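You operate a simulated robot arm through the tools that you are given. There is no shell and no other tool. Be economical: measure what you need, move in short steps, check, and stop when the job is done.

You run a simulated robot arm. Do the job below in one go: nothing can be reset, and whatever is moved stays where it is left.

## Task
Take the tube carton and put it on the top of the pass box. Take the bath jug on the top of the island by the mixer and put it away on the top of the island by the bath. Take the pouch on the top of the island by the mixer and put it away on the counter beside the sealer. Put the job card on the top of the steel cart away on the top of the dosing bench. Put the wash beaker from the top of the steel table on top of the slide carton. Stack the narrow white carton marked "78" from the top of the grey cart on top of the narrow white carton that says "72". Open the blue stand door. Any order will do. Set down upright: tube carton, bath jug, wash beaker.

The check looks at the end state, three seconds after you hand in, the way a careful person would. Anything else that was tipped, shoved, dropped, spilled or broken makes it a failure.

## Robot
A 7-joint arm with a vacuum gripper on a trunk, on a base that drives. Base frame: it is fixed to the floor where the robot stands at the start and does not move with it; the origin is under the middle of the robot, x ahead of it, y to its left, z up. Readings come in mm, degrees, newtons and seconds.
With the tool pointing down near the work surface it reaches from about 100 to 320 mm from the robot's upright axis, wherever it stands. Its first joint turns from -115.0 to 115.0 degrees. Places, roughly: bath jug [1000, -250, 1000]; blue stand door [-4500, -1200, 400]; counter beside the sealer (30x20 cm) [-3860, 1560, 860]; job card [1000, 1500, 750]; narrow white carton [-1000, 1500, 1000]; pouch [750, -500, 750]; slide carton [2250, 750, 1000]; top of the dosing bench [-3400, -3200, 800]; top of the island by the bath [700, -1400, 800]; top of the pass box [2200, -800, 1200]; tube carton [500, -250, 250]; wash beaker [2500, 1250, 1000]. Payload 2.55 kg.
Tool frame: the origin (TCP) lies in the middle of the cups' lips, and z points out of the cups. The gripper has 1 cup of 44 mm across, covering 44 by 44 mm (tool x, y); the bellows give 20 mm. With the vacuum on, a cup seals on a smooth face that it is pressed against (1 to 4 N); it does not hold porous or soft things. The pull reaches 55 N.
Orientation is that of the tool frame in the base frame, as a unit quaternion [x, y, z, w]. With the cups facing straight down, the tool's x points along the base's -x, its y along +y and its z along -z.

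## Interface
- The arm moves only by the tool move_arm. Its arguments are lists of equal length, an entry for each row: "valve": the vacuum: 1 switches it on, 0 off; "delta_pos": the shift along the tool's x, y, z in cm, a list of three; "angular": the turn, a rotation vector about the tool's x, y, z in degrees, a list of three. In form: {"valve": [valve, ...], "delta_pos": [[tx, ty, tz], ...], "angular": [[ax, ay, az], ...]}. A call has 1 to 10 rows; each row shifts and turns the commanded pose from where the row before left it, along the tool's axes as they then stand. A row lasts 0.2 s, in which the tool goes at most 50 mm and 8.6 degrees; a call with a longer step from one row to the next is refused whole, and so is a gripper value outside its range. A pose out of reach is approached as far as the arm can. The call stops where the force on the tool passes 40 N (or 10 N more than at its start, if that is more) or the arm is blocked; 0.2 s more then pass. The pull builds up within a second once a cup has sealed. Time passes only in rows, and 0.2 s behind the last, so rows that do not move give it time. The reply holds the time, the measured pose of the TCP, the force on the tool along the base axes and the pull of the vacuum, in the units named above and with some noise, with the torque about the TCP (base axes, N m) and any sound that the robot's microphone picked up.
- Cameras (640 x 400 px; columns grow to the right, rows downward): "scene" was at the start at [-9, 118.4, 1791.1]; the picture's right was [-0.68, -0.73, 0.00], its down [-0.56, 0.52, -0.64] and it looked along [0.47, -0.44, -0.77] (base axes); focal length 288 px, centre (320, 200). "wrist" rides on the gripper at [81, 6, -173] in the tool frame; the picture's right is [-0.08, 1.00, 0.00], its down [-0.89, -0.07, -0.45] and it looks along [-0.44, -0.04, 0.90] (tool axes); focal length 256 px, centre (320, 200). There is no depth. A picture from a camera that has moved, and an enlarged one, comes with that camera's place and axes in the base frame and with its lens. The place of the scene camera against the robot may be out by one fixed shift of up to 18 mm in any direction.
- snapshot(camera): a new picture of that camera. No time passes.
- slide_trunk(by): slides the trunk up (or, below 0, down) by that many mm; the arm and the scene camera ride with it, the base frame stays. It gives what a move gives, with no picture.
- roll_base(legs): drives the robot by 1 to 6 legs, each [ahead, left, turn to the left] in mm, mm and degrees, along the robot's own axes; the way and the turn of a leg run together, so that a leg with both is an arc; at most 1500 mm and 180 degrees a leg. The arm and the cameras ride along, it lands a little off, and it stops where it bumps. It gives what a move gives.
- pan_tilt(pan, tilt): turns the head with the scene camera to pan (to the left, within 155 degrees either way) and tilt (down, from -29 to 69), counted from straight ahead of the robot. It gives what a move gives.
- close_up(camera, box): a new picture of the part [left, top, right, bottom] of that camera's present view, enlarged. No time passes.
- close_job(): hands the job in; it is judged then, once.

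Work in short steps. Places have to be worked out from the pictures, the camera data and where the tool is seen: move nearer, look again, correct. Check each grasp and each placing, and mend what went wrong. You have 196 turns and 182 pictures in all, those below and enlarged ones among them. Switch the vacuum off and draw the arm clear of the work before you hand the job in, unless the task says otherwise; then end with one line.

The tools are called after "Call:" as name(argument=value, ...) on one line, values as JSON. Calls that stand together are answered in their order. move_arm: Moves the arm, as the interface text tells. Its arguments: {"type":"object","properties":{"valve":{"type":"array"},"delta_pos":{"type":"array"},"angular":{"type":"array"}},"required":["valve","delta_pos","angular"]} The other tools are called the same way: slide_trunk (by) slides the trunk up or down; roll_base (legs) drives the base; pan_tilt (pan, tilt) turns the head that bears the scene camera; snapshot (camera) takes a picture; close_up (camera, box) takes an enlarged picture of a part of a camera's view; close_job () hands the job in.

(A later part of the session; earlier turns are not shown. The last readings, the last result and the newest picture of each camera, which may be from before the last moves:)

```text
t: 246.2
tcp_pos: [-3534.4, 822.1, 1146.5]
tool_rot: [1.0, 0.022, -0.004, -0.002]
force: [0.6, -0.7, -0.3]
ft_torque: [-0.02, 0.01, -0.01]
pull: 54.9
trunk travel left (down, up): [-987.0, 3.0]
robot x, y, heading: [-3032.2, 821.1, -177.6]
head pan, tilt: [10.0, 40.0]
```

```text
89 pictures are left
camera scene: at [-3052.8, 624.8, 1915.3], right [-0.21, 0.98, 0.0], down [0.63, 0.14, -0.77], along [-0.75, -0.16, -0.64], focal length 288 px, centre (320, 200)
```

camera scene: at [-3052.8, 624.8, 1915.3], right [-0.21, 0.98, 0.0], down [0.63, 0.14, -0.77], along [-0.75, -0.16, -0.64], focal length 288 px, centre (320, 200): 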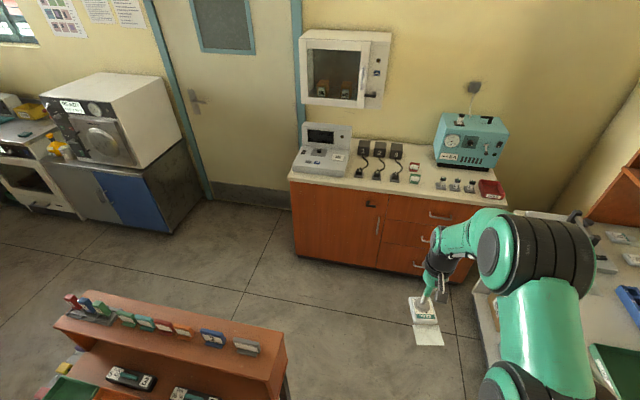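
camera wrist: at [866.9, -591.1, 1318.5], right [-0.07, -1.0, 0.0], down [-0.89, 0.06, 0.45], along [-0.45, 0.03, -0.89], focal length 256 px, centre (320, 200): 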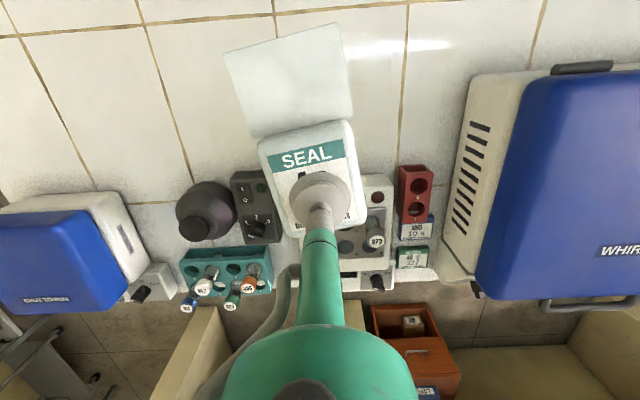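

I turn to face the white counter (heading 90°) and slide along to the sealer's place.

Call:
roll_base(legs=[[0, 0, -92.3], [0, 820, 0]])

Call:
pan_tilt(pan=-5, tilt=50)

Call:
snapshot(camera="scene")

Call:
snapshot(camera="wrist")

```text
t: 254.5
tcp_pos: [-3823.6, 1329.5, 1145.2]
tool_rot: [-0.706, 0.708, 0.001, 0.004]
force: [-0.1, -0.2, -0.5]
ft_torque: [-0.03, 0.0, -0.01]
pull: 55.1
trunk travel left (down, up): [-987.0, 3.0]
robot x, y, heading: [-3849.4, 830.1, 89.6]
head pan, tilt: [10.0, 40.0]
```

```text
t: 255.2
tcp_pos: [-3824.6, 1329.2, 1146.7]
tool_rot: [-0.705, 0.709, 0.001, 0.003]
force: [0.6, -1.1, 0.4]
ft_torque: [-0.02, 0.0, 0.0]
pull: 54.8
trunk travel left (down, up): [-987.0, 3.0]
robot x, y, heading: [-3849.6, 828.4, 89.6]
head pan, tilt: [-5.0, 50.0]
```

```text
88 pictures are left
camera scene: at [-4023.4, 839.8, 1901.2], right [1.0, -0.1, 0.0], down [-0.07, -0.76, -0.64], along [0.06, 0.64, -0.77], focal length 288 px, centre (320, 200)
```

scene: 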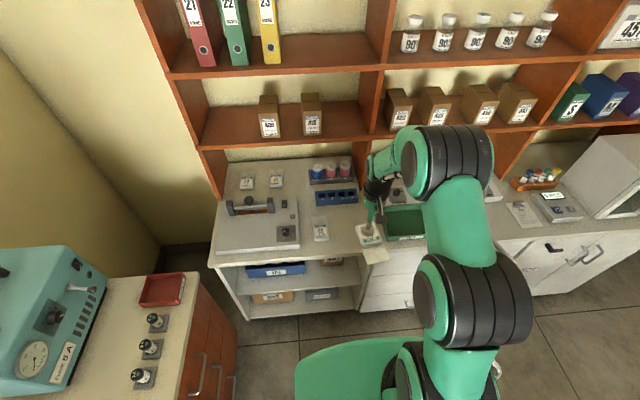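

```text
87 pictures are left
camera wrist: at [-3832.1, 1246.4, 1317.9], right [-1.0, 0.08, 0.0], down [0.07, 0.89, 0.45], along [0.04, 0.45, -0.89], focal length 256 px, centre (320, 200)
```

wrist: 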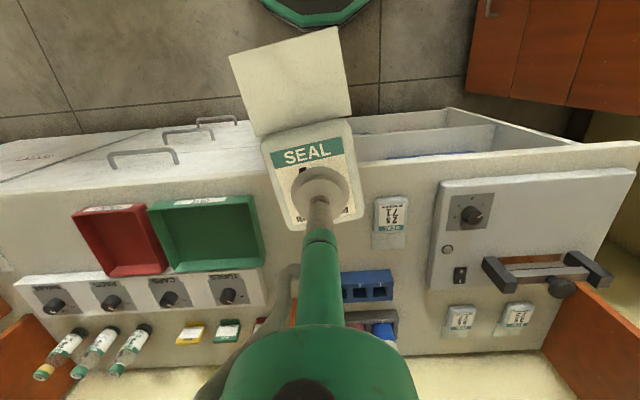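

The sealer is the white lever device; free counter between it and the green tray around (-3825,1560). Drive forward 230, then lower.

Call:
roll_base(legs=[[228, 0, 0]])

Call:
move_arm(valve=[1, 1, 1, 1, 1], delta_pos=[[0, 0, 4.5], [0, 0, 4.5], [0, 0, 4.5], [0, 0, 3], [0, 0, 0]], angular=[[0, 0, 0], [0, 0, 0], [0, 0, 0], [0, 0, 0], [0, 0, 0]])

Call:
snapshot(camera="wrist")

Call:
snapshot(camera="scene")

```text
t: 256.9
tcp_pos: [-3825.2, 1553.1, 1146.0]
tool_rot: [-0.707, 0.708, 0.001, 0.003]
force: [0.4, -0.3, -0.6]
ft_torque: [0.01, -0.02, 0.01]
pull: 54.6
trunk travel left (down, up): [-987.0, 3.0]
robot x, y, heading: [-3846.0, 1051.3, 90.0]
head pan, tilt: [-5.0, 50.0]
```

```text
t: 258.1
tcp_pos: [-3822.4, 1555.8, 980.6]
tool_rot: [-0.706, 0.708, 0.001, 0.003]
force: [-0.4, 1.2, -0.9]
ft_torque: [-0.02, -0.02, 0.03]
pull: 55.2
trunk travel left (down, up): [-987.0, 3.0]
robot x, y, heading: [-3845.4, 1053.5, 89.8]
head pan, tilt: [-5.0, 50.0]
```

```text
86 pictures are left
camera wrist: at [-3830.3, 1471.9, 1152.8], right [-1.0, 0.08, 0.0], down [0.07, 0.89, 0.45], along [0.04, 0.45, -0.89], focal length 256 px, centre (320, 200)
```

wrist: 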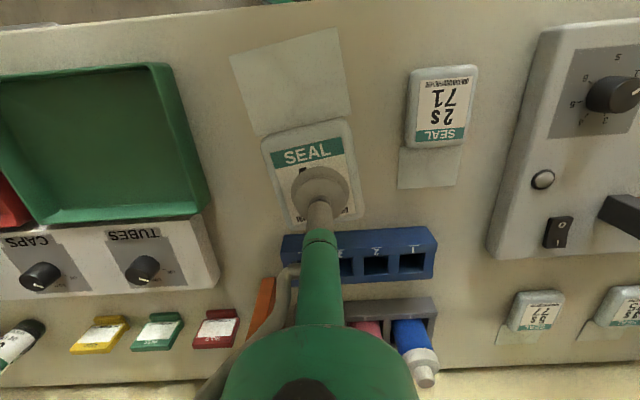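

```text
85 pictures are left
camera scene: at [-4022.0, 1063.0, 1901.1], right [1.0, -0.09, 0.0], down [-0.07, -0.76, -0.64], along [0.06, 0.64, -0.77], focal length 288 px, centre (320, 200)
```

scene: 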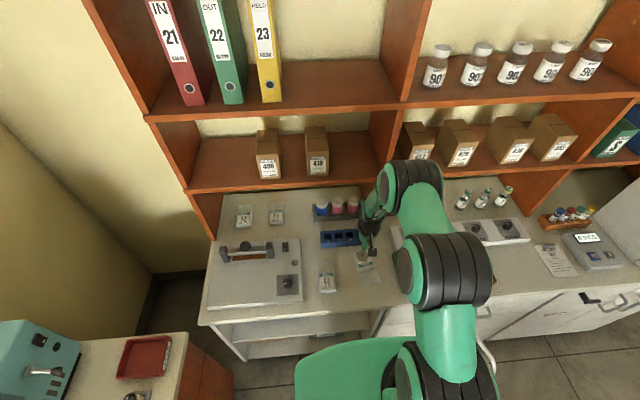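

Clear all round. Lower in steps to contact (expected TCP ≈ 905–915).

Call:
move_arm(valve=[1, 1, 1, 1, 1], delta_pos=[[0, 0, 3], [0, 0, 1.5], [0, 0, 0.6], [0, 0, 0.4], [0, 0, 0]], angular=[[0, 0, 0], [0, 0, 0], [0, 0, 0], [0, 0, 0], [0, 0, 0]])

Call:
move_arm(valve=[1, 1, 1, 1], delta_pos=[[0, 0, 0.3], [0, 0, 0.3], [0, 0, 0.3], [0, 0, 0]], angular=[[0, 0, 0], [0, 0, 0], [0, 0, 0], [0, 0, 0]])

```text
t: 259.3
tcp_pos: [-3823.4, 1555.6, 924.6]
tool_rot: [-0.706, 0.708, 0.002, 0.004]
force: [0.8, 0.1, -0.1]
ft_torque: [-0.04, 0.03, 0.03]
pull: 54.6
trunk travel left (down, up): [-987.0, 3.0]
robot x, y, heading: [-3845.4, 1049.5, 89.9]
head pan, tilt: [-5.0, 50.0]
```

```text
t: 260.3
tcp_pos: [-3823.4, 1556.9, 916.4]
tool_rot: [-0.706, 0.708, 0.002, 0.004]
force: [0.3, -0.6, -1.1]
ft_torque: [-0.01, 0.0, -0.04]
pull: 55.3
trunk travel left (down, up): [-987.0, 3.0]
robot x, y, heading: [-3842.3, 1049.0, 90.1]
head pan, tilt: [-5.0, 50.0]
```

Call:
move_arm(valve=[1, 1, 1, 1, 1], delta_pos=[[0, 0, 0.3], [0, 0, 0.3], [0, 0, 0.3], [0, 0, 0.3], [0, 0, 0]], angular=[[0, 0, 0], [0, 0, 0], [0, 0, 0], [0, 0, 0], [0, 0, 0]])

Call:
close_up(camera="scene", box=[290, 200, 450, 310])

```text
t: 261.5
tcp_pos: [-3823.8, 1556.2, 904.7]
tool_rot: [-0.706, 0.708, 0.001, 0.005]
force: [-0.7, -0.2, -1.1]
ft_torque: [-0.01, 0.0, 0.03]
pull: 54.9
trunk travel left (down, up): [-987.0, 3.0]
robot x, y, heading: [-3848.6, 1054.8, 89.8]
head pan, tilt: [-5.0, 50.0]
```

```text
3.64 times, centred on (370, 255) of scene
camera zoom: at [-4021.9, 1063.5, 1901.1], right [1.0, -0.09, 0.0], down [-0.07, -0.76, -0.64], along [0.06, 0.64, -0.77], focal length 1045 px, centre (138, 0)
```

zoom: 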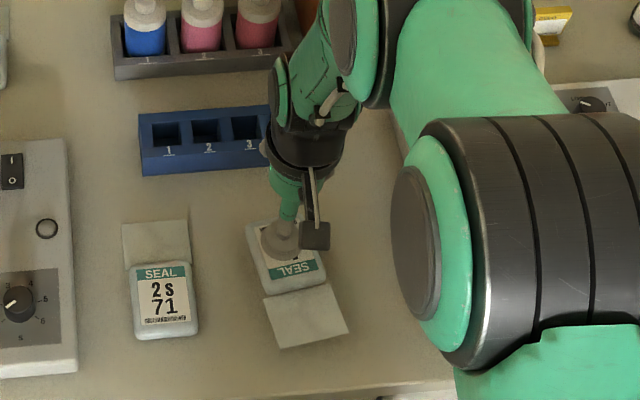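

Still hanging just above. Continue down.

Call:
move_arm(valve=[1, 1, 1, 1, 1, 1], delta_pos=[[0, 0, 0.3], [0, 0, 0.3], [0, 0, 0.3], [0, 0, 0.3], [0, 0, 0.3], [0, 0, 0]], angular=[[0, 0, 0], [0, 0, 0], [0, 0, 0], [0, 0, 0], [0, 0, 0], [0, 0, 0]])

```text
t: 262.9
tcp_pos: [-3823.1, 1554.9, 889.0]
tool_rot: [-0.706, 0.708, 0.001, 0.004]
force: [0.2, -0.2, 0.0]
ft_torque: [-0.01, -0.01, 0.01]
pull: 54.9
trunk travel left (down, up): [-987.0, 3.0]
robot x, y, heading: [-3845.4, 1051.7, 89.6]
head pan, tilt: [-5.0, 50.0]
```

Call:
move_arm(valve=[1, 1, 1, 1], delta_pos=[[0, 0, 0.3], [0, 0, 0.3], [0, 0, 0.3], [0, 0, 0]], angular=[[0, 0, 0], [0, 0, 0], [0, 0, 0], [0, 0, 0]])

```text
t: 263.9
tcp_pos: [-3823.5, 1555.4, 879.5]
tool_rot: [-0.706, 0.708, 0.002, 0.003]
force: [-0.1, 0.2, -0.2]
ft_torque: [0.02, 0.0, 0.03]
pull: 54.5
trunk travel left (down, up): [-987.0, 3.0]
robot x, y, heading: [-3846.8, 1051.9, 89.6]
head pan, tilt: [-5.0, 50.0]
```

Call:
move_arm(valve=[1, 1, 1, 1], delta_pos=[[0, 0, 0.3], [0, 0, 0.3], [0, 0, 0.2], [0, 0, 0]], angular=[[0, 0, 0], [0, 0, 0], [0, 0, 0], [0, 0, 0]])

Call:
close_up(camera="wrist", box=[200, 20, 440, 270])

```text
t: 264.9
tcp_pos: [-3823.9, 1555.5, 876.6]
tool_rot: [-0.707, 0.708, 0.005, 0.007]
force: [1.1, -5.5, 34.8]
ft_torque: [-0.3, 0.04, 0.0]
pull: 55.5
trunk travel left (down, up): [-987.0, 3.0]
robot x, y, heading: [-3847.8, 1049.0, 89.8]
head pan, tilt: [-5.0, 50.0]
```

```text
1.60 times, centred on (320, 145) of wrist
camera zoom: at [-3831.5, 1471.6, 1047.1], right [-1.0, 0.08, 0.0], down [0.07, 0.89, 0.46], along [0.04, 0.46, -0.89], focal length 410 px, centre (320, 288)
```

zoom: 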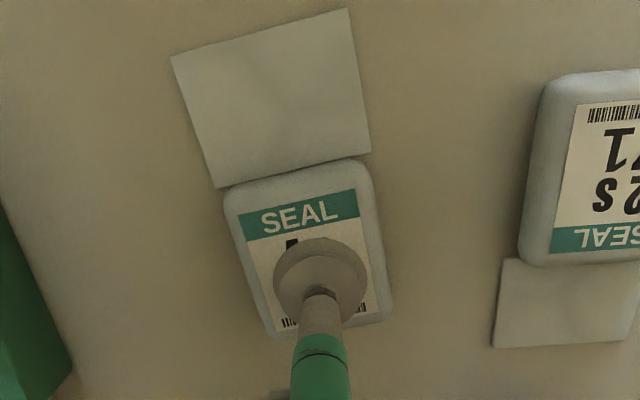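

Contact (35 N). Ease up, release, rise and verify.

Call:
move_arm(valve=[1, 0, 0, 0, 0, 0], delta_pos=[[0, 0, -0.5], [0, 0, 0], [0, 0, 0], [0, 0, 0], [0, 0, 0], [0, 0, -0.5]], angular=[[0, 0, 0], [0, 0, 0], [0, 0, 0], [0, 0, 0], [0, 0, 0], [0, 0, 0]])

Call:
move_arm(valve=[0, 0, 0, 0, 0, 0, 0, 0], delta_pos=[[0, 0, -1], [0, 0, -3], [0, 0, -4.5], [0, 0, -4.5], [0, 0, -4.5], [0, 0, -4.5], [0, 0, -4], [0, 0, 0]], angular=[[0, 0, 0], [0, 0, 0], [0, 0, 0], [0, 0, 0], [0, 0, 0], [0, 0, 0], [0, 0, 0], [0, 0, 0]])

Call:
snapshot(camera="wrist")

```text
t: 266.3
tcp_pos: [-3823.9, 1555.7, 883.2]
tool_rot: [-0.707, 0.707, 0.002, 0.004]
force: [0.7, -0.5, -0.1]
ft_torque: [-0.03, -0.01, 0.02]
pull: 0.0
trunk travel left (down, up): [-987.0, 3.0]
robot x, y, heading: [-3843.0, 1053.3, 89.9]
head pan, tilt: [-5.0, 50.0]
```

```text
t: 268.1
tcp_pos: [-3826.7, 1555.3, 1145.3]
tool_rot: [-0.707, 0.708, 0.002, 0.004]
force: [0.3, -1.1, -0.8]
ft_torque: [-0.02, 0.01, 0.01]
pull: 0.0
trunk travel left (down, up): [-987.0, 3.0]
robot x, y, heading: [-3848.0, 1051.0, 89.8]
head pan, tilt: [-5.0, 50.0]
```

```text
82 pictures are left
camera wrist: at [-3834.2, 1472.4, 1316.7], right [-1.0, 0.08, 0.0], down [0.07, 0.89, 0.45], along [0.04, 0.45, -0.89], focal length 256 px, centre (320, 200)
```

wrist: 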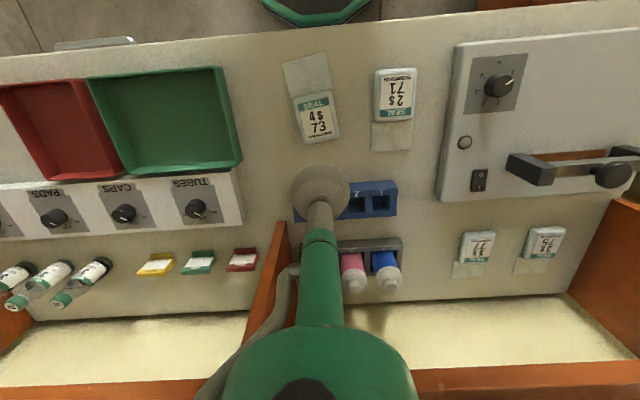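

The pouch lies beside the sealer. Next the blue stand door: back off, turn towards -x and look at the left side.

Call:
roll_base(legs=[[-250, 0, 0], [0, 0, 90]])

Call:
pan_tilt(pan=60, tilt=35)

Call:
snapshot(camera="scene")

Call:
pan_tilt(pan=115, tilt=35)

Call:
snapshot(camera="scene")

```text
t: 273.8
tcp_pos: [-4350.8, 821.5, 1145.5]
tool_rot: [1.0, -0.004, -0.004, -0.001]
force: [-0.3, 0.0, -0.3]
ft_torque: [0.0, 0.0, -0.02]
pull: 0.0
trunk travel left (down, up): [-987.0, 3.0]
robot x, y, heading: [-3846.2, 798.0, 179.5]
head pan, tilt: [-5.0, 50.0]
```

```text
t: 275.2
tcp_pos: [-4351.5, 820.6, 1143.5]
tool_rot: [1.0, -0.004, -0.003, -0.002]
force: [-0.6, -0.3, 0.0]
ft_torque: [0.02, 0.03, -0.01]
pull: 0.0
trunk travel left (down, up): [-987.0, 3.0]
robot x, y, heading: [-3850.8, 797.0, 179.2]
head pan, tilt: [60.0, 35.0]
```

```text
81 pictures are left
camera scene: at [-3840.8, 538.1, 1922.8], right [-0.86, 0.51, 0.0], down [0.29, 0.49, -0.82], along [-0.42, -0.7, -0.57], focal length 288 px, centre (320, 200)
```

scene: 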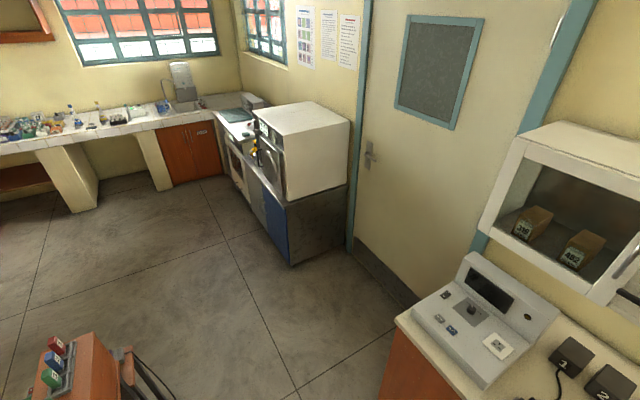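

```text
t: 276.4
tcp_pos: [-4350.3, 821.5, 1145.9]
tool_rot: [1.0, -0.004, -0.004, -0.002]
force: [-1.1, 0.0, 0.5]
ft_torque: [0.01, 0.03, -0.05]
pull: 0.1
trunk travel left (down, up): [-987.0, 3.0]
robot x, y, heading: [-3854.9, 794.8, 179.0]
head pan, tilt: [115.0, 35.0]
```

```text
80 pictures are left
camera scene: at [-3759.6, 533.5, 1922.8], right [-0.91, -0.41, 0.0], down [-0.24, 0.52, -0.82], along [0.34, -0.75, -0.57], focal length 288 px, centre (320, 200)
```

scene: 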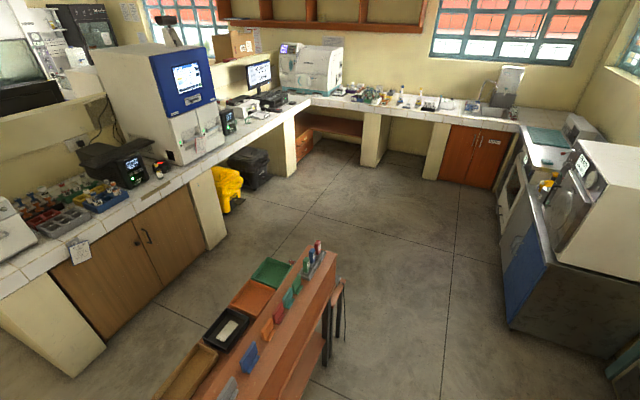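

The blue stand's door faces +x near (-4520,-1200). Drive along -y to stand before it.

Call:
roll_base(legs=[[0, 1000, 0], [0, 900, 0.8]])

Call:
pan_tilt(pan=0, tilt=55)

Call:
snapshot(camera="scene")

Call:
snapshot(camera="wrist")

```text
t: 286.0
tcp_pos: [-4340.6, -1103.4, 1143.6]
tool_rot: [1.0, 0.009, -0.004, -0.001]
force: [0.0, -0.6, -0.2]
ft_torque: [0.02, 0.01, 0.0]
pull: 0.1
trunk travel left (down, up): [-987.0, 3.0]
robot x, y, heading: [-3836.0, -1113.4, -179.2]
head pan, tilt: [115.0, 35.0]
```

```text
t: 287.9
tcp_pos: [-4339.1, -1104.5, 1144.3]
tool_rot: [1.0, 0.008, -0.003, -0.001]
force: [0.5, -0.3, -0.4]
ft_torque: [0.04, 0.03, -0.03]
pull: 0.1
trunk travel left (down, up): [-987.0, 3.0]
robot x, y, heading: [-3835.3, -1114.5, -179.1]
head pan, tilt: [0.0, 55.0]
```

```text
79 pictures are left
camera scene: at [-3851.9, -1297.5, 1894.6], right [-0.02, 1.0, 0.0], down [0.82, 0.01, -0.57], along [-0.57, -0.01, -0.82], focal length 288 px, centre (320, 200)
```

scene: 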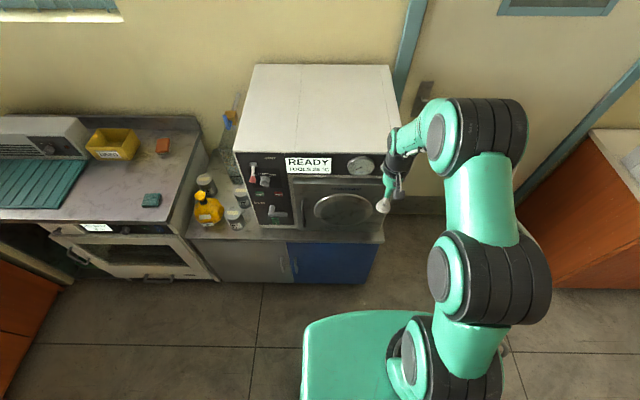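

```text
78 pictures are left
camera wrist: at [-4258.8, -1110.7, 1316.6], right [-0.06, -1.0, 0.0], down [-0.89, 0.05, 0.45], along [-0.45, 0.03, -0.89], focal length 256 px, centre (320, 200)
```

wrist: 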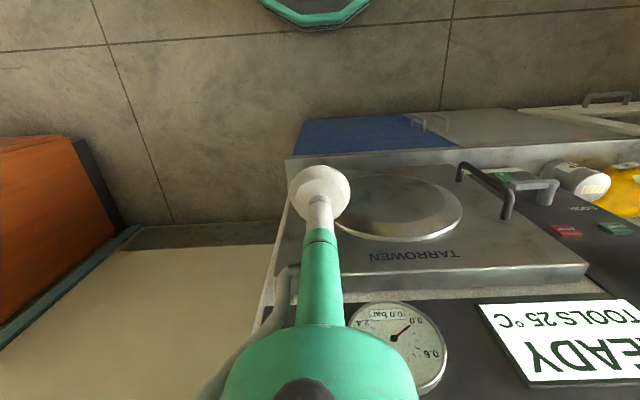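

The blue door (y≈-1460…-1030) has its handle at the left (-y) edge, hinge at the +y side. Back off, fold the arm in, lower the trunk and look at the door's face.

Call:
roll_base(legs=[[-250, 0, 0]])

Call:
move_arm(valve=[0, 0, 0, 0, 0, 0], delta_pos=[[4, 0, 3], [4, 0, 3], [4, 0, 3], [4, 0, 3], [4, 0, 3], [0, 0, 3]], angular=[[0, 0, 0], [0, 0, 0], [0, 0, 0], [0, 0, 0], [0, 0, 0], [0, 0, 0]])

Call:
slide_trunk(by=-400)

Call:
slide_trunk(by=-150)

Call:
pan_tilt(pan=0, tilt=40)

Call:
snapshot(camera="scene")

```text
t: 289.7
tcp_pos: [-4091.0, -1101.5, 1145.6]
tool_rot: [1.0, 0.012, -0.004, -0.002]
force: [1.0, 0.5, -0.4]
ft_torque: [0.01, 0.05, 0.01]
pull: 0.0
trunk travel left (down, up): [-987.0, 3.0]
robot x, y, heading: [-3590.6, -1110.2, -178.8]
head pan, tilt: [0.0, 55.0]
```

```text
t: 291.1
tcp_pos: [-3895.2, -1096.1, 963.6]
tool_rot: [1.0, 0.011, -0.004, -0.002]
force: [-0.2, -0.5, 0.4]
ft_torque: [-0.04, -0.02, 0.0]
pull: 0.0
trunk travel left (down, up): [-987.0, 3.0]
robot x, y, heading: [-3586.6, -1108.2, -179.2]
head pan, tilt: [0.0, 55.0]
```

```text
t: 295.0
tcp_pos: [-3893.7, -1095.6, 564.1]
tool_rot: [1.0, 0.011, -0.004, -0.002]
force: [0.6, 0.1, -0.9]
ft_torque: [0.01, -0.02, 0.02]
pull: 0.0
trunk travel left (down, up): [-587.0, 403.0]
robot x, y, heading: [-3588.2, -1112.5, -179.0]
head pan, tilt: [0.0, 55.0]
```

```text
t: 296.7
tcp_pos: [-3892.1, -1097.2, 414.1]
tool_rot: [1.0, 0.011, -0.003, -0.001]
force: [-1.1, 0.3, -0.5]
ft_torque: [-0.01, 0.01, -0.03]
pull: 0.1
trunk travel left (down, up): [-437.0, 553.0]
robot x, y, heading: [-3587.1, -1112.0, -178.9]
head pan, tilt: [0.0, 55.0]
```

```text
t: 297.5
tcp_pos: [-3893.1, -1096.4, 414.3]
tool_rot: [1.0, 0.011, -0.003, -0.002]
force: [-0.3, -0.6, -0.5]
ft_torque: [0.01, -0.01, -0.02]
pull: 0.0
trunk travel left (down, up): [-437.0, 553.0]
robot x, y, heading: [-3589.5, -1112.7, -178.8]
head pan, tilt: [0.0, 40.0]
```

```text
77 pictures are left
camera scene: at [-3614.7, -1293.4, 1365.2], right [-0.02, 1.0, 0.0], down [0.64, 0.01, -0.77], along [-0.77, -0.01, -0.64], focal length 288 px, centre (320, 200)
```

scene: 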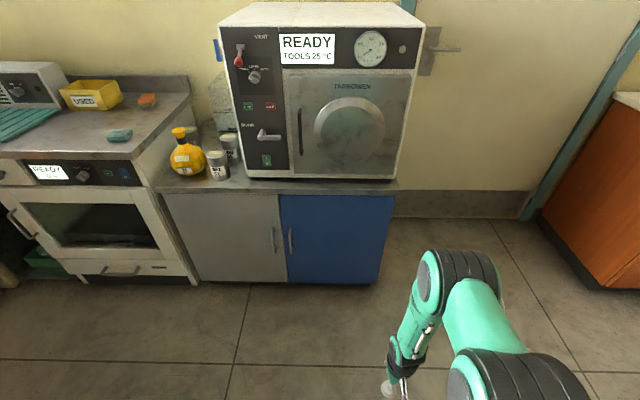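

Blue door: y ≈ -1468…-1003, x≈-4520, z 30–630; handle at y≈-1445. I tip the tool to horizontal and align with y≈-1380, z≈420.

Call:
move_arm(valve=[0, 0, 0, 0, 0, 0, 0, 0, 0, 0], delta_pos=[[-4.6, 0, 0], [-4.6, 0, 0], [-4.6, 0, 0], [-4.6, 0, 0], [-4.6, 0, 0], [-4.6, 0, 0], [-4.0, 0, 0], [-4.0, 0, 0], [-4.0, 0, 0], [-4.0, 0, 0]], angular=[[0, -7.5, 0], [0, -7.5, 0], [0, -7.5, 0], [0, -7.5, 0], [0, -7.5, 0], [0, -7.5, 0], [0, -7.5, 0], [0, -7.5, 0], [0, -7.5, 0], [0, -7.5, 0]])

Call:
move_arm(valve=[0, 0], delta_pos=[[-3, 0, 0], [-3, 0, 0]], angular=[[0, -7.5, 0], [0, -7.5, 0]])

Call:
slide_trunk(by=-270)

Call:
roll_base(legs=[[0, 290, -1.1]])

Call:
snapshot(camera="scene")

Call:
snapshot(camera="wrist")

```text
t: 299.7
tcp_pos: [-4236.6, -1104.0, 637.2]
tool_rot: [0.791, 0.009, -0.612, 0.005]
force: [0.5, -0.2, -0.2]
ft_torque: [0.01, -0.01, 0.02]
pull: 0.2
trunk travel left (down, up): [-437.0, 553.0]
robot x, y, heading: [-3591.2, -1109.9, -178.9]
head pan, tilt: [0.0, 40.0]
```

```text
t: 300.3
tcp_pos: [-4246.4, -1104.7, 694.3]
tool_rot: [-0.704, -0.009, 0.71, -0.007]
force: [-0.1, -0.7, 0.7]
ft_torque: [0.03, 0.02, -0.03]
pull: 0.0
trunk travel left (down, up): [-437.0, 553.0]
robot x, y, heading: [-3587.7, -1107.8, -178.8]
head pan, tilt: [0.0, 40.0]
```

```text
t: 303.0
tcp_pos: [-4246.1, -1105.1, 424.3]
tool_rot: [-0.705, -0.009, 0.71, -0.007]
force: [0.5, 0.3, 0.2]
ft_torque: [0.0, 0.06, -0.01]
pull: 0.0
trunk travel left (down, up): [-167.0, 823.0]
robot x, y, heading: [-3585.6, -1111.7, -178.8]
head pan, tilt: [0.0, 40.0]
```

```text
t: 305.0
tcp_pos: [-4241.5, -1379.7, 424.0]
tool_rot: [-0.704, -0.003, 0.71, 0.0]
force: [0.2, -0.3, 0.0]
ft_torque: [-0.01, 0.0, 0.01]
pull: 0.1
trunk travel left (down, up): [-167.0, 823.0]
robot x, y, heading: [-3582.6, -1394.7, -179.9]
head pan, tilt: [0.0, 40.0]
```

```text
76 pictures are left
camera scene: at [-3614.8, -1579.2, 1095.3], right [0.0, 1.0, 0.0], down [0.64, 0.0, -0.77], along [-0.77, 0.0, -0.64], focal length 288 px, centre (320, 200)
```

scene: 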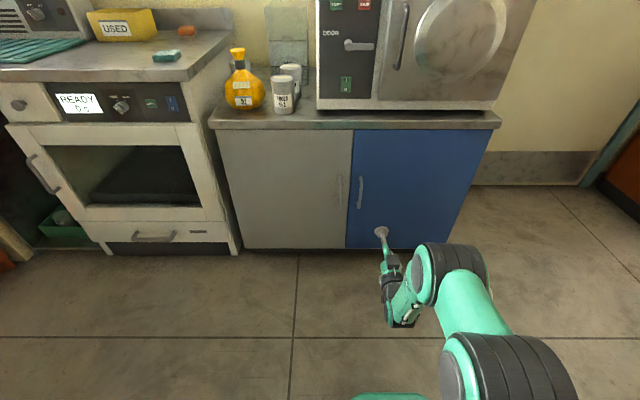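

```text
75 pictures are left
camera wrist: at [-4071.1, -1386.0, 342.4], right [0.01, -1.0, 0.08], down [0.45, 0.07, 0.89], along [-0.89, 0.03, 0.45], focal length 256 px, centre (320, 200)
```

wrist: 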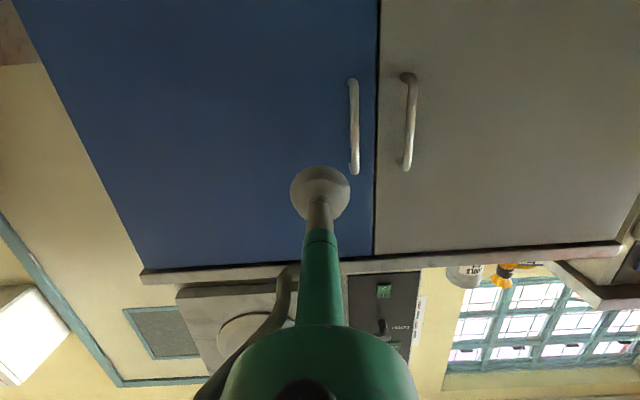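

The cup axis meets the blue door about 60 mm beside the handle – good. Drive up close, then press with the vacuum on.

Call:
roll_base(legs=[[215, 0, 0]])

Call:
move_arm(valve=[1, 1, 1, 1, 1, 1], delta_pos=[[0, 0, 0.8], [0, 0, 0.8], [0, 0, 0.8], [0, 0, 0.8], [0, 0, 0.8], [0, 0, 0]], angular=[[0, 0, 0], [0, 0, 0], [0, 0, 0], [0, 0, 0], [0, 0, 0], [0, 0, 0]])

Call:
snapshot(camera="wrist")

```text
t: 306.7
tcp_pos: [-4457.7, -1382.1, 424.5]
tool_rot: [-0.704, -0.004, 0.71, -0.001]
force: [-0.4, 0.1, 0.5]
ft_torque: [-0.02, -0.01, -0.03]
pull: 0.0
trunk travel left (down, up): [-167.0, 823.0]
robot x, y, heading: [-3799.3, -1395.2, -179.5]
head pan, tilt: [0.0, 40.0]
```

```text
t: 307.2
tcp_pos: [-4462.1, -1382.5, 425.2]
tool_rot: [-0.704, -0.005, 0.711, -0.003]
force: [12.9, -0.5, 7.9]
ft_torque: [0.05, -0.2, -0.03]
pull: 54.8
trunk travel left (down, up): [-167.0, 823.0]
robot x, y, heading: [-3800.1, -1391.6, -179.8]
head pan, tilt: [0.0, 40.0]
stopped in row 2: the force on the tool passed its limit at 41 N (the readings are from after the stop); the commanded pose is now the measured one
```

```text
74 pictures are left
camera wrist: at [-4291.0, -1388.3, 342.5], right [0.01, -1.0, 0.08], down [0.45, 0.07, 0.89], along [-0.89, 0.03, 0.45], focal length 256 px, centre (320, 200)
```

wrist: 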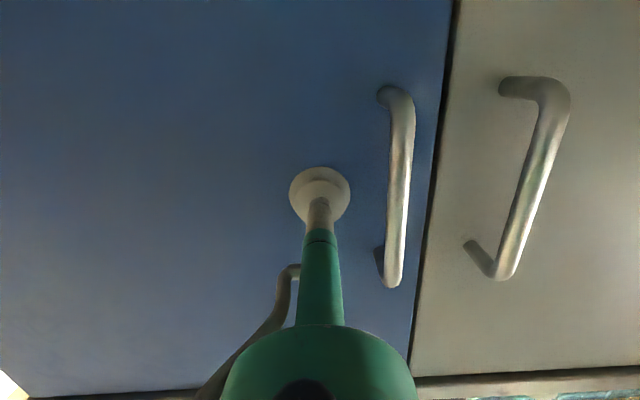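

Attached to the door (face at x≈-4465; hinge ≈(-4468,-1030)). Swing it by driving the base along an arc round the hinge; first 8°.

Call:
roll_base(legs=[[-51, -94, 8]])

Call:
snapshot(camera="wrist")

```text
t: 308.4
tcp_pos: [-4413.5, -1380.3, 424.9]
tool_rot: [-0.701, -0.056, 0.709, -0.053]
force: [2.6, -13.0, 13.2]
ft_torque: [-0.02, -0.16, -0.74]
pull: 55.1
trunk travel left (down, up): [-167.0, 823.0]
robot x, y, heading: [-3753.5, -1297.8, -171.6]
head pan, tilt: [0.0, 40.0]
```

```text
73 pictures are left
camera wrist: at [-4244.8, -1360.7, 342.5], right [0.15, -0.99, 0.07], down [0.44, 0.14, 0.89], along [-0.89, -0.1, 0.45], focal length 256 px, centre (320, 200)
```

wrist: 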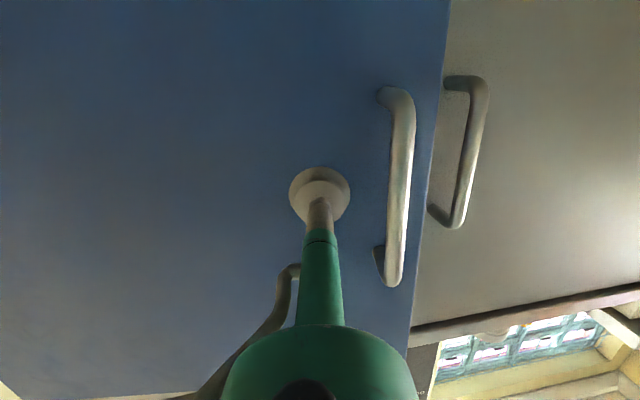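

Door opens; forces are moderate. Continue with two more 8° arcs.

Call:
roll_base(legs=[[-51.5, -93.5, 8], [-51.5, -93.5, 8]])

```text
t: 310.3
tcp_pos: [-4319.0, -1354.9, 425.1]
tool_rot: [-0.687, -0.154, 0.694, -0.153]
force: [5.7, -7.1, 5.4]
ft_torque: [0.04, -0.12, -0.72]
pull: 55.4
trunk travel left (down, up): [-167.0, 823.0]
robot x, y, heading: [-3708.8, -1093.3, -155.1]
head pan, tilt: [0.0, 40.0]
```

On track. Continue another 32°.

Call:
roll_base(legs=[[-51.5, -93, 8], [-51.5, -93, 8], [-51.5, -93, 8]])

Call:
snapshot(camera="scene")

```text
t: 313.1
tcp_pos: [-4198.9, -1272.0, 424.1]
tool_rot: [-0.638, -0.299, 0.644, -0.298]
force: [18.5, -15.5, 2.7]
ft_torque: [-0.01, -0.11, -1.07]
pull: 55.1
trunk travel left (down, up): [-167.0, 823.0]
robot x, y, heading: [-3755.1, -778.8, -131.0]
head pan, tilt: [0.0, 40.0]
```

```text
72 pictures are left
camera scene: at [-3640.7, -918.2, 1095.1], right [-0.76, 0.65, 0.0], down [0.42, 0.49, -0.77], along [-0.5, -0.58, -0.64], focal length 288 px, centre (320, 200)
```

scene: 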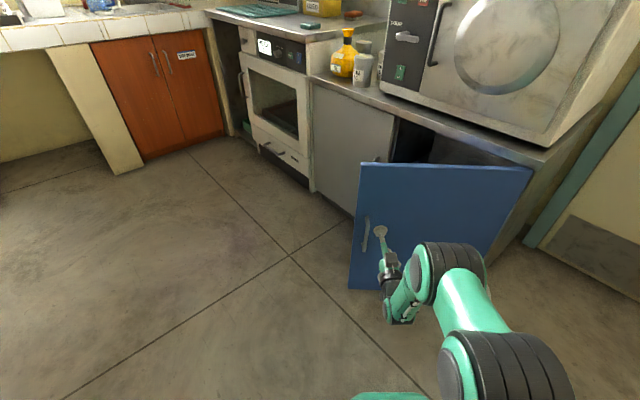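

Door at ~49°. Side force suggests the tool sits slightly inward; relieve by shifting outward 8 mm, then continue.

Call:
move_arm(valve=[1, 1], delta_pos=[[0, 0.8, 0], [0, 0, 0]], angular=[[0, 0, 0], [0, 0, 0]])

Call:
roll_base(legs=[[-51.5, -92, 8], [-51.5, -92, 8]])

```text
t: 313.7
tcp_pos: [-4197.3, -1272.6, 423.6]
tool_rot: [-0.64, -0.294, 0.645, -0.296]
force: [-17.8, 17.7, 0.0]
ft_torque: [0.17, -0.06, 0.06]
pull: 54.8
trunk travel left (down, up): [-167.0, 823.0]
robot x, y, heading: [-3751.6, -780.9, -131.0]
head pan, tilt: [0.0, 40.0]
```

```text
t: 315.6
tcp_pos: [-4136.2, -1193.4, 424.1]
tool_rot: [-0.589, -0.385, 0.597, -0.385]
force: [6.9, -2.5, -0.6]
ft_torque: [-0.2, -0.45, -0.63]
pull: 55.0
trunk travel left (down, up): [-167.0, 823.0]
robot x, y, heading: [-3852.1, -591.2, -114.9]
head pan, tilt: [0.0, 40.0]
```

Now at ~65°. Two more arcs to ~81°.

Call:
roll_base(legs=[[-50, -91, 8], [-50, -91, 8]])

Call:
snapshot(camera="scene")

```text
t: 317.6
tcp_pos: [-4100.4, -1101.3, 425.8]
tool_rot: [-0.526, -0.466, 0.536, -0.467]
force: [13.7, -1.6, -0.3]
ft_torque: [-0.03, -0.19, -0.88]
pull: 54.8
trunk travel left (down, up): [-167.0, 823.0]
robot x, y, heading: [-3997.5, -439.4, -98.5]
head pan, tilt: [0.0, 40.0]
```

```text
71 pictures are left
camera scene: at [-3832.5, -500.2, 1095.2], right [-0.99, 0.15, 0.0], down [0.09, 0.64, -0.77], along [-0.11, -0.76, -0.64], focal length 288 px, centre (320, 200)
```

scene: 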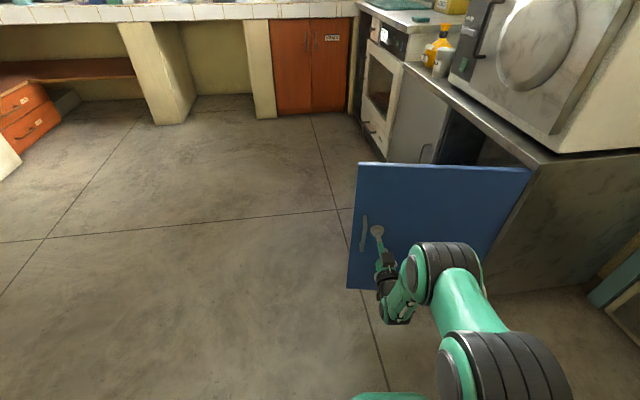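

The door stands ~82° open. Release and back away along the tool axis.

Call:
move_arm(valve=[0, 0, 0, 0, 0, 0], delta_pos=[[0, 0, 0], [0, 0, 0], [0, 0, 0], [0, 0, 0], [0, 0, -0.5], [0, 0, -2]], angular=[[0, 0, 0], [0, 0, 0], [0, 0, 0], [0, 0, 0], [0, 0, 0], [0, 0, 0]])

Call:
roll_base(legs=[[-150, 0, 0]])

Call:
snapshot(camera="scene")

```text
t: 318.9
tcp_pos: [-4097.7, -1076.5, 424.4]
tool_rot: [-0.527, -0.466, 0.535, -0.468]
force: [-0.1, -0.7, 0.1]
ft_torque: [-0.01, -0.01, -0.04]
pull: 0.2
trunk travel left (down, up): [-167.0, 823.0]
robot x, y, heading: [-3995.0, -442.0, -98.8]
head pan, tilt: [0.0, 40.0]
```

```text
t: 320.3
tcp_pos: [-4075.7, -927.8, 424.0]
tool_rot: [-0.526, -0.467, 0.535, -0.468]
force: [0.6, 0.4, -0.5]
ft_torque: [-0.01, -0.03, 0.01]
pull: 0.0
trunk travel left (down, up): [-167.0, 823.0]
robot x, y, heading: [-3977.7, -293.4, -98.4]
head pan, tilt: [0.0, 40.0]
```

```text
70 pictures are left
camera scene: at [-3810.9, -351.6, 1095.3], right [-0.99, 0.15, 0.0], down [0.09, 0.64, -0.77], along [-0.11, -0.76, -0.64], focal length 288 px, centre (320, 200)
```

scene: 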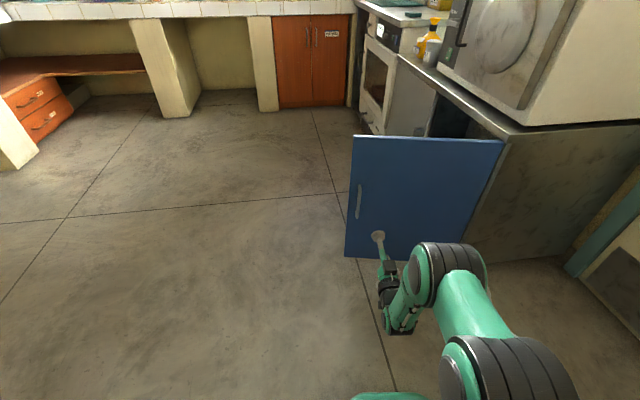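

The door stays open. Raise the trunk and fold the tool back to pointing down.

Call:
slide_trunk(by=400)

Call:
move_arm(valve=[0, 0, 0, 0, 0, 0, 0, 0, 0, 0], delta_pos=[[4.0, 0, 0], [4.0, 0, 0], [4.0, 0, 0], [4.0, 0, 0], [4.0, 0, 0], [4.0, 0, 0], [4.0, 0, 0], [4.0, 0, 0], [4.0, 0, 0], [4.0, 0, 0]], angular=[[0, 7.5, 0], [0, 7.5, 0], [0, 7.5, 0], [0, 7.5, 0], [0, 7.5, 0], [0, 7.5, 0], [0, 7.5, 0], [0, 7.5, 0], [0, 7.5, 0], [0, 7.5, 0]])

Call:
move_arm(valve=[0, 0], delta_pos=[[3, 0, 0], [3, 0, 0]], angular=[[0, 7.5, 0], [0, 7.5, 0]])

Call:
slide_trunk(by=400)

```text
t: 324.2
tcp_pos: [-4075.1, -927.1, 825.3]
tool_rot: [-0.527, -0.467, 0.534, -0.468]
force: [0.5, 1.0, 0.3]
ft_torque: [0.0, 0.01, 0.01]
pull: 0.1
trunk travel left (down, up): [-567.0, 423.0]
robot x, y, heading: [-3979.1, -293.4, -98.7]
head pan, tilt: [0.0, 40.0]
```

```text
t: 326.4
tcp_pos: [-4051.2, -724.1, 512.8]
tool_rot: [0.744, 0.655, -0.102, 0.087]
force: [0.0, 0.8, 0.5]
ft_torque: [0.0, -0.02, -0.01]
pull: 0.0
trunk travel left (down, up): [-567.0, 423.0]
robot x, y, heading: [-3977.1, -293.9, -98.3]
head pan, tilt: [0.0, 40.0]
```

```text
t: 327.0
tcp_pos: [-4043.3, -666.4, 500.6]
tool_rot: [0.751, 0.66, -0.004, 0.001]
force: [0.1, -0.6, -0.7]
ft_torque: [0.02, 0.01, -0.01]
pull: 0.0
trunk travel left (down, up): [-567.0, 423.0]
robot x, y, heading: [-3978.0, -294.9, -98.5]
head pan, tilt: [0.0, 40.0]
```

```text
t: 330.8
tcp_pos: [-4044.3, -665.1, 899.7]
tool_rot: [0.75, 0.661, -0.004, 0.001]
force: [-0.6, -0.7, -0.4]
ft_torque: [0.02, 0.05, -0.01]
pull: 0.0
trunk travel left (down, up): [-967.0, 23.0]
robot x, y, heading: [-3973.4, -299.2, -98.4]
head pan, tilt: [0.0, 40.0]
```

Raise the arm and drive back up the corridor to the grey cart.

Call:
move_arm(valve=[0, 0, 0, 0, 0, 0], delta_pos=[[0, 0, -4.5], [0, 0, -4.5], [0, 0, -4.5], [0, 0, -4.5], [0, 0, -4.5], [0, 0, 0]], angular=[[0, 0, 0], [0, 0, 0], [0, 0, 0], [0, 0, 0], [0, 0, 0], [0, 0, 0]])

Call:
roll_base(legs=[[-1110, 0, 0], [0, 0, -171.6], [0, -1500, 0], [0, -1280, 0]])

Call:
pan_tilt(pan=0, tilt=45)

Call:
snapshot(camera="scene")

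Call:
snapshot(camera="wrist")

```text
t: 332.2
tcp_pos: [-4043.4, -663.4, 1127.0]
tool_rot: [0.751, 0.66, -0.004, 0.001]
force: [0.5, 0.7, 0.4]
ft_torque: [0.04, 0.02, -0.04]
pull: 0.0
trunk travel left (down, up): [-967.0, 23.0]
robot x, y, heading: [-3979.1, -294.7, -98.4]
head pan, tilt: [0.0, 40.0]
```

```text
t: 357.2
tcp_pos: [-1083.9, 1073.4, 1128.1]
tool_rot: [-0.679, 0.734, 0.001, 0.004]
force: [0.7, 0.4, -0.1]
ft_torque: [0.0, 0.04, -0.02]
pull: 0.1
trunk travel left (down, up): [-967.0, 23.0]
robot x, y, heading: [-1134.5, 695.8, 84.3]
head pan, tilt: [0.0, 40.0]
stopped in leg 4: the robot was blocked; the commanded pose is now the measured one
```

```text
t: 357.9
tcp_pos: [-1087.2, 1074.1, 1128.3]
tool_rot: [-0.679, 0.734, 0.001, 0.005]
force: [0.5, -0.2, 0.4]
ft_torque: [0.0, 0.01, -0.05]
pull: 0.2
trunk travel left (down, up): [-967.0, 23.0]
robot x, y, heading: [-1134.9, 700.7, 84.2]
head pan, tilt: [0.0, 45.0]
```

```text
69 pictures are left
camera scene: at [-1313.8, 734.6, 1888.0], right [1.0, -0.1, 0.0], down [-0.07, -0.7, -0.71], along [0.07, 0.7, -0.71], focal length 288 px, centre (320, 200)
```

scene: 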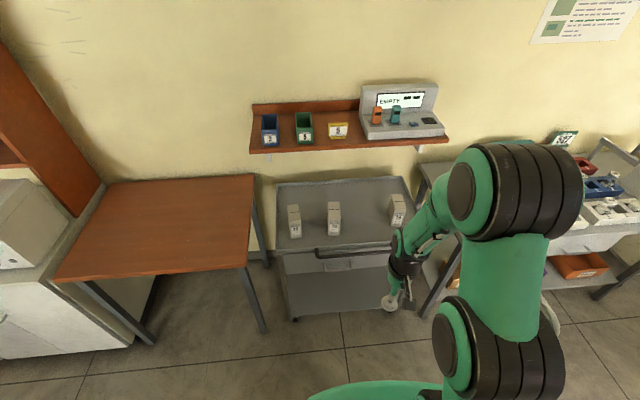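

```text
68 pictures are left
camera wrist: at [-1100.8, 990.8, 1299.9], right [-0.99, 0.16, 0.0], down [0.14, 0.88, 0.45], along [0.07, 0.45, -0.89], focal length 256 px, centre (320, 200)
```

wrist: 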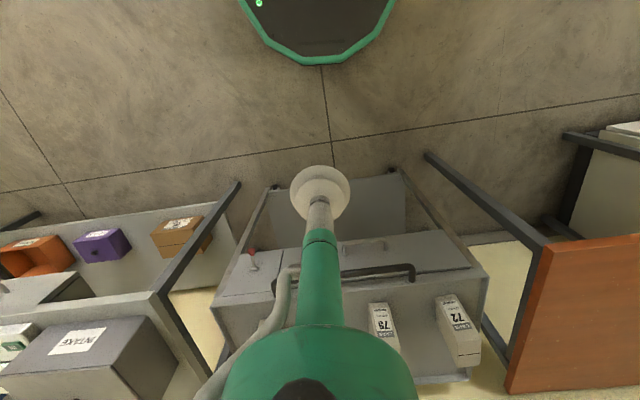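

The base bumped something on the last leg (drift towards the tile bench). I check that side.

Call:
pan_tilt(pan=-135, tilt=60)

Call:
snapshot(camera="scene")

Call:
pan_tilt(pan=-75, tilt=55)

Call:
snapshot(camera="scene")

```text
t: 360.1
tcp_pos: [-1086.3, 1073.7, 1129.1]
tool_rot: [-0.678, 0.735, 0.001, 0.005]
force: [-0.4, 0.0, 0.2]
ft_torque: [-0.02, 0.02, -0.01]
pull: 0.0
trunk travel left (down, up): [-967.0, 23.0]
robot x, y, heading: [-1134.4, 702.9, 84.2]
head pan, tilt: [-135.0, 60.0]
```

```text
67 pictures are left
camera scene: at [-1279.3, 602.2, 1868.6], right [-0.77, -0.63, 0.0], down [-0.55, 0.67, -0.5], along [0.32, -0.39, -0.87], focal length 288 px, centre (320, 200)
```

scene: 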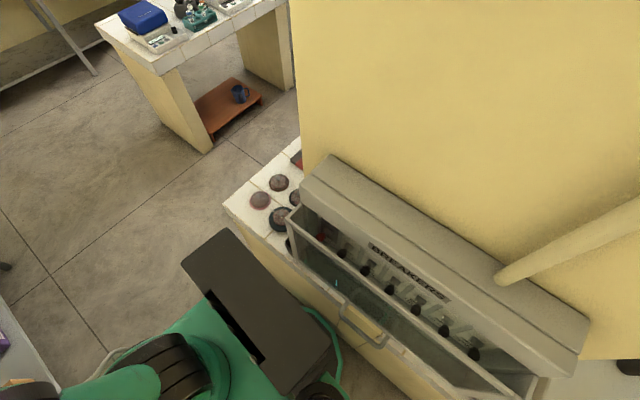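

```text
t: 361.4
tcp_pos: [-1086.0, 1074.2, 1127.2]
tool_rot: [-0.679, 0.735, 0.001, 0.005]
force: [0.1, 0.0, 0.3]
ft_torque: [0.0, 0.0, -0.04]
pull: 0.0
trunk travel left (down, up): [-967.0, 23.0]
robot x, y, heading: [-1134.7, 703.7, 84.2]
head pan, tilt: [-75.0, 55.0]
```

```text
66 pictures are left
camera scene: at [-1250.4, 665.3, 1874.6], right [0.16, -0.99, 0.0], down [-0.81, -0.13, -0.57], along [0.57, 0.09, -0.82], focal length 288 px, centre (320, 200)
```

scene: 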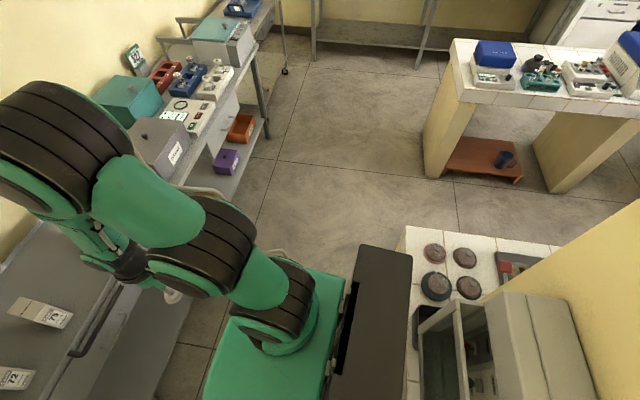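

Nothing appears displaced (the column touched the breaker cabinet's frame). Move away from it and square up to the cart.

Call:
roll_base(legs=[[110, 0, 5.8]])

Call:
pan_tilt(pan=0, tilt=50)

Call:
snapshot(camera="scene")

Call:
close_up(camera="scene", box=[260, 160, 440, 272])

Call:
snapshot(camera="wrist")

```text
t: 362.6
tcp_pos: [-1120.6, 1186.8, 1128.7]
tool_rot: [0.716, -0.698, -0.001, -0.006]
force: [0.1, 0.8, 0.1]
ft_torque: [-0.02, -0.01, -0.02]
pull: 0.1
trunk travel left (down, up): [-967.0, 23.0]
robot x, y, heading: [-1125.1, 811.2, 90.3]
head pan, tilt: [-75.0, 55.0]
```

```text
t: 364.0
tcp_pos: [-1119.5, 1185.4, 1127.7]
tool_rot: [0.715, -0.699, -0.002, -0.005]
force: [-0.1, 0.6, 0.1]
ft_torque: [0.01, -0.04, 0.02]
pull: 0.0
trunk travel left (down, up): [-967.0, 23.0]
robot x, y, heading: [-1127.8, 808.1, 90.3]
head pan, tilt: [0.0, 50.0]
```

```text
65 pictures are left
camera scene: at [-1311.2, 822.3, 1881.1], right [1.0, 0.0, 0.0], down [0.0, -0.77, -0.64], along [0.0, 0.64, -0.77], focal length 288 px, centre (320, 200)
```

scene: 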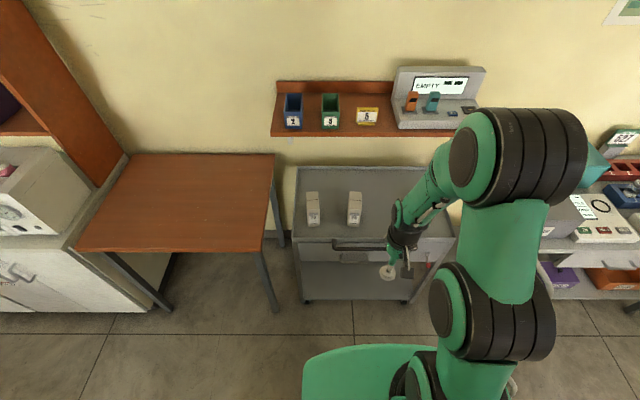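

```text
3.56 times, centred on (350, 216) of scene
camera zoom: at [-1311.2, 822.3, 1881.1], right [1.0, 0.0, 0.0], down [0.0, -0.77, -0.64], along [0.0, 0.64, -0.77], focal length 1022 px, centre (213, 143)
```

zoom: 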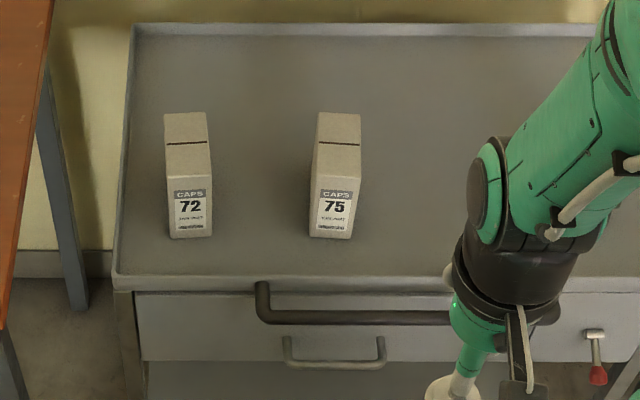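

```text
63 pictures are left
camera wrist: at [-1125.3, 1102.7, 1300.0], right [-1.0, 0.05, 0.0], down [0.05, 0.89, 0.45], along [0.03, 0.45, -0.89], focal length 256 px, centre (320, 200)
```

wrist: 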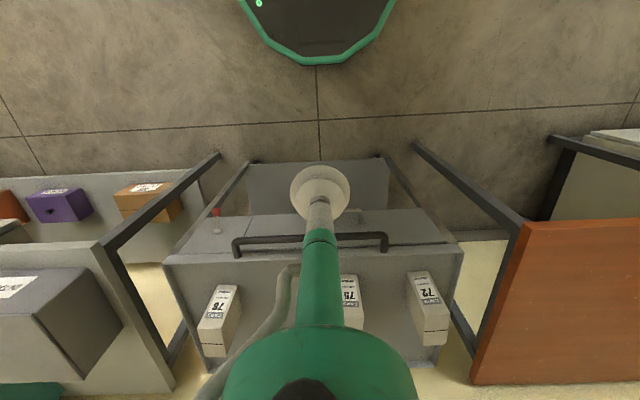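

"78" is the right-hand carton (x≈-862), "72" is at (-1337,1587), each about 50×98×122 mm, tops at z≈959. Drive in front of "78".

Call:
roll_base(legs=[[330, -262, 0]])

Call:
snapshot(camera="wrist")

Call:
snapshot(camera="scene")

```text
t: 366.6
tcp_pos: [-860.6, 1526.9, 1127.4]
tool_rot: [0.714, -0.7, -0.001, -0.005]
force: [0.1, -0.3, 0.0]
ft_torque: [0.0, -0.01, -0.03]
pull: 0.0
trunk travel left (down, up): [-967.0, 23.0]
robot x, y, heading: [-871.1, 1152.5, 90.0]
head pan, tilt: [0.0, 50.0]
```

```text
62 pictures are left
camera wrist: at [-866.8, 1443.7, 1300.0], right [-1.0, 0.06, 0.0], down [0.05, 0.89, 0.45], along [0.03, 0.45, -0.89], focal length 256 px, centre (320, 200)
```

wrist: 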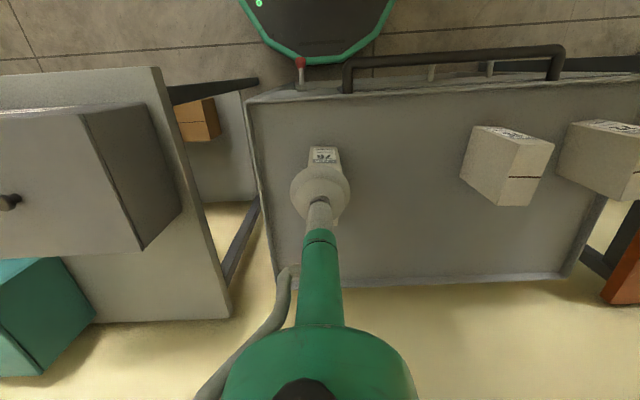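

```text
61 pictures are left
camera scene: at [-1053.8, 1164.0, 1881.1], right [1.0, 0.0, 0.0], down [0.0, -0.77, -0.64], along [0.0, 0.64, -0.77], focal length 288 px, centre (320, 200)
```

scene: 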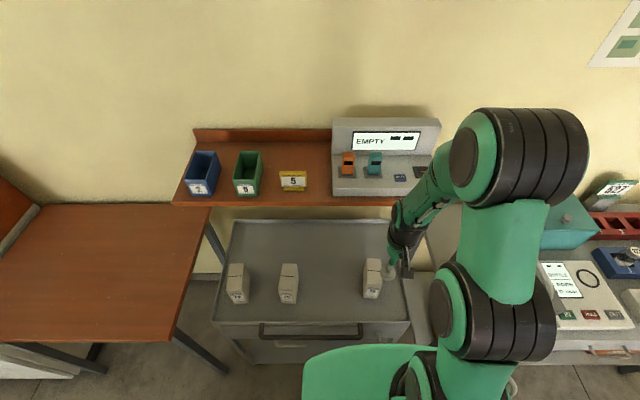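

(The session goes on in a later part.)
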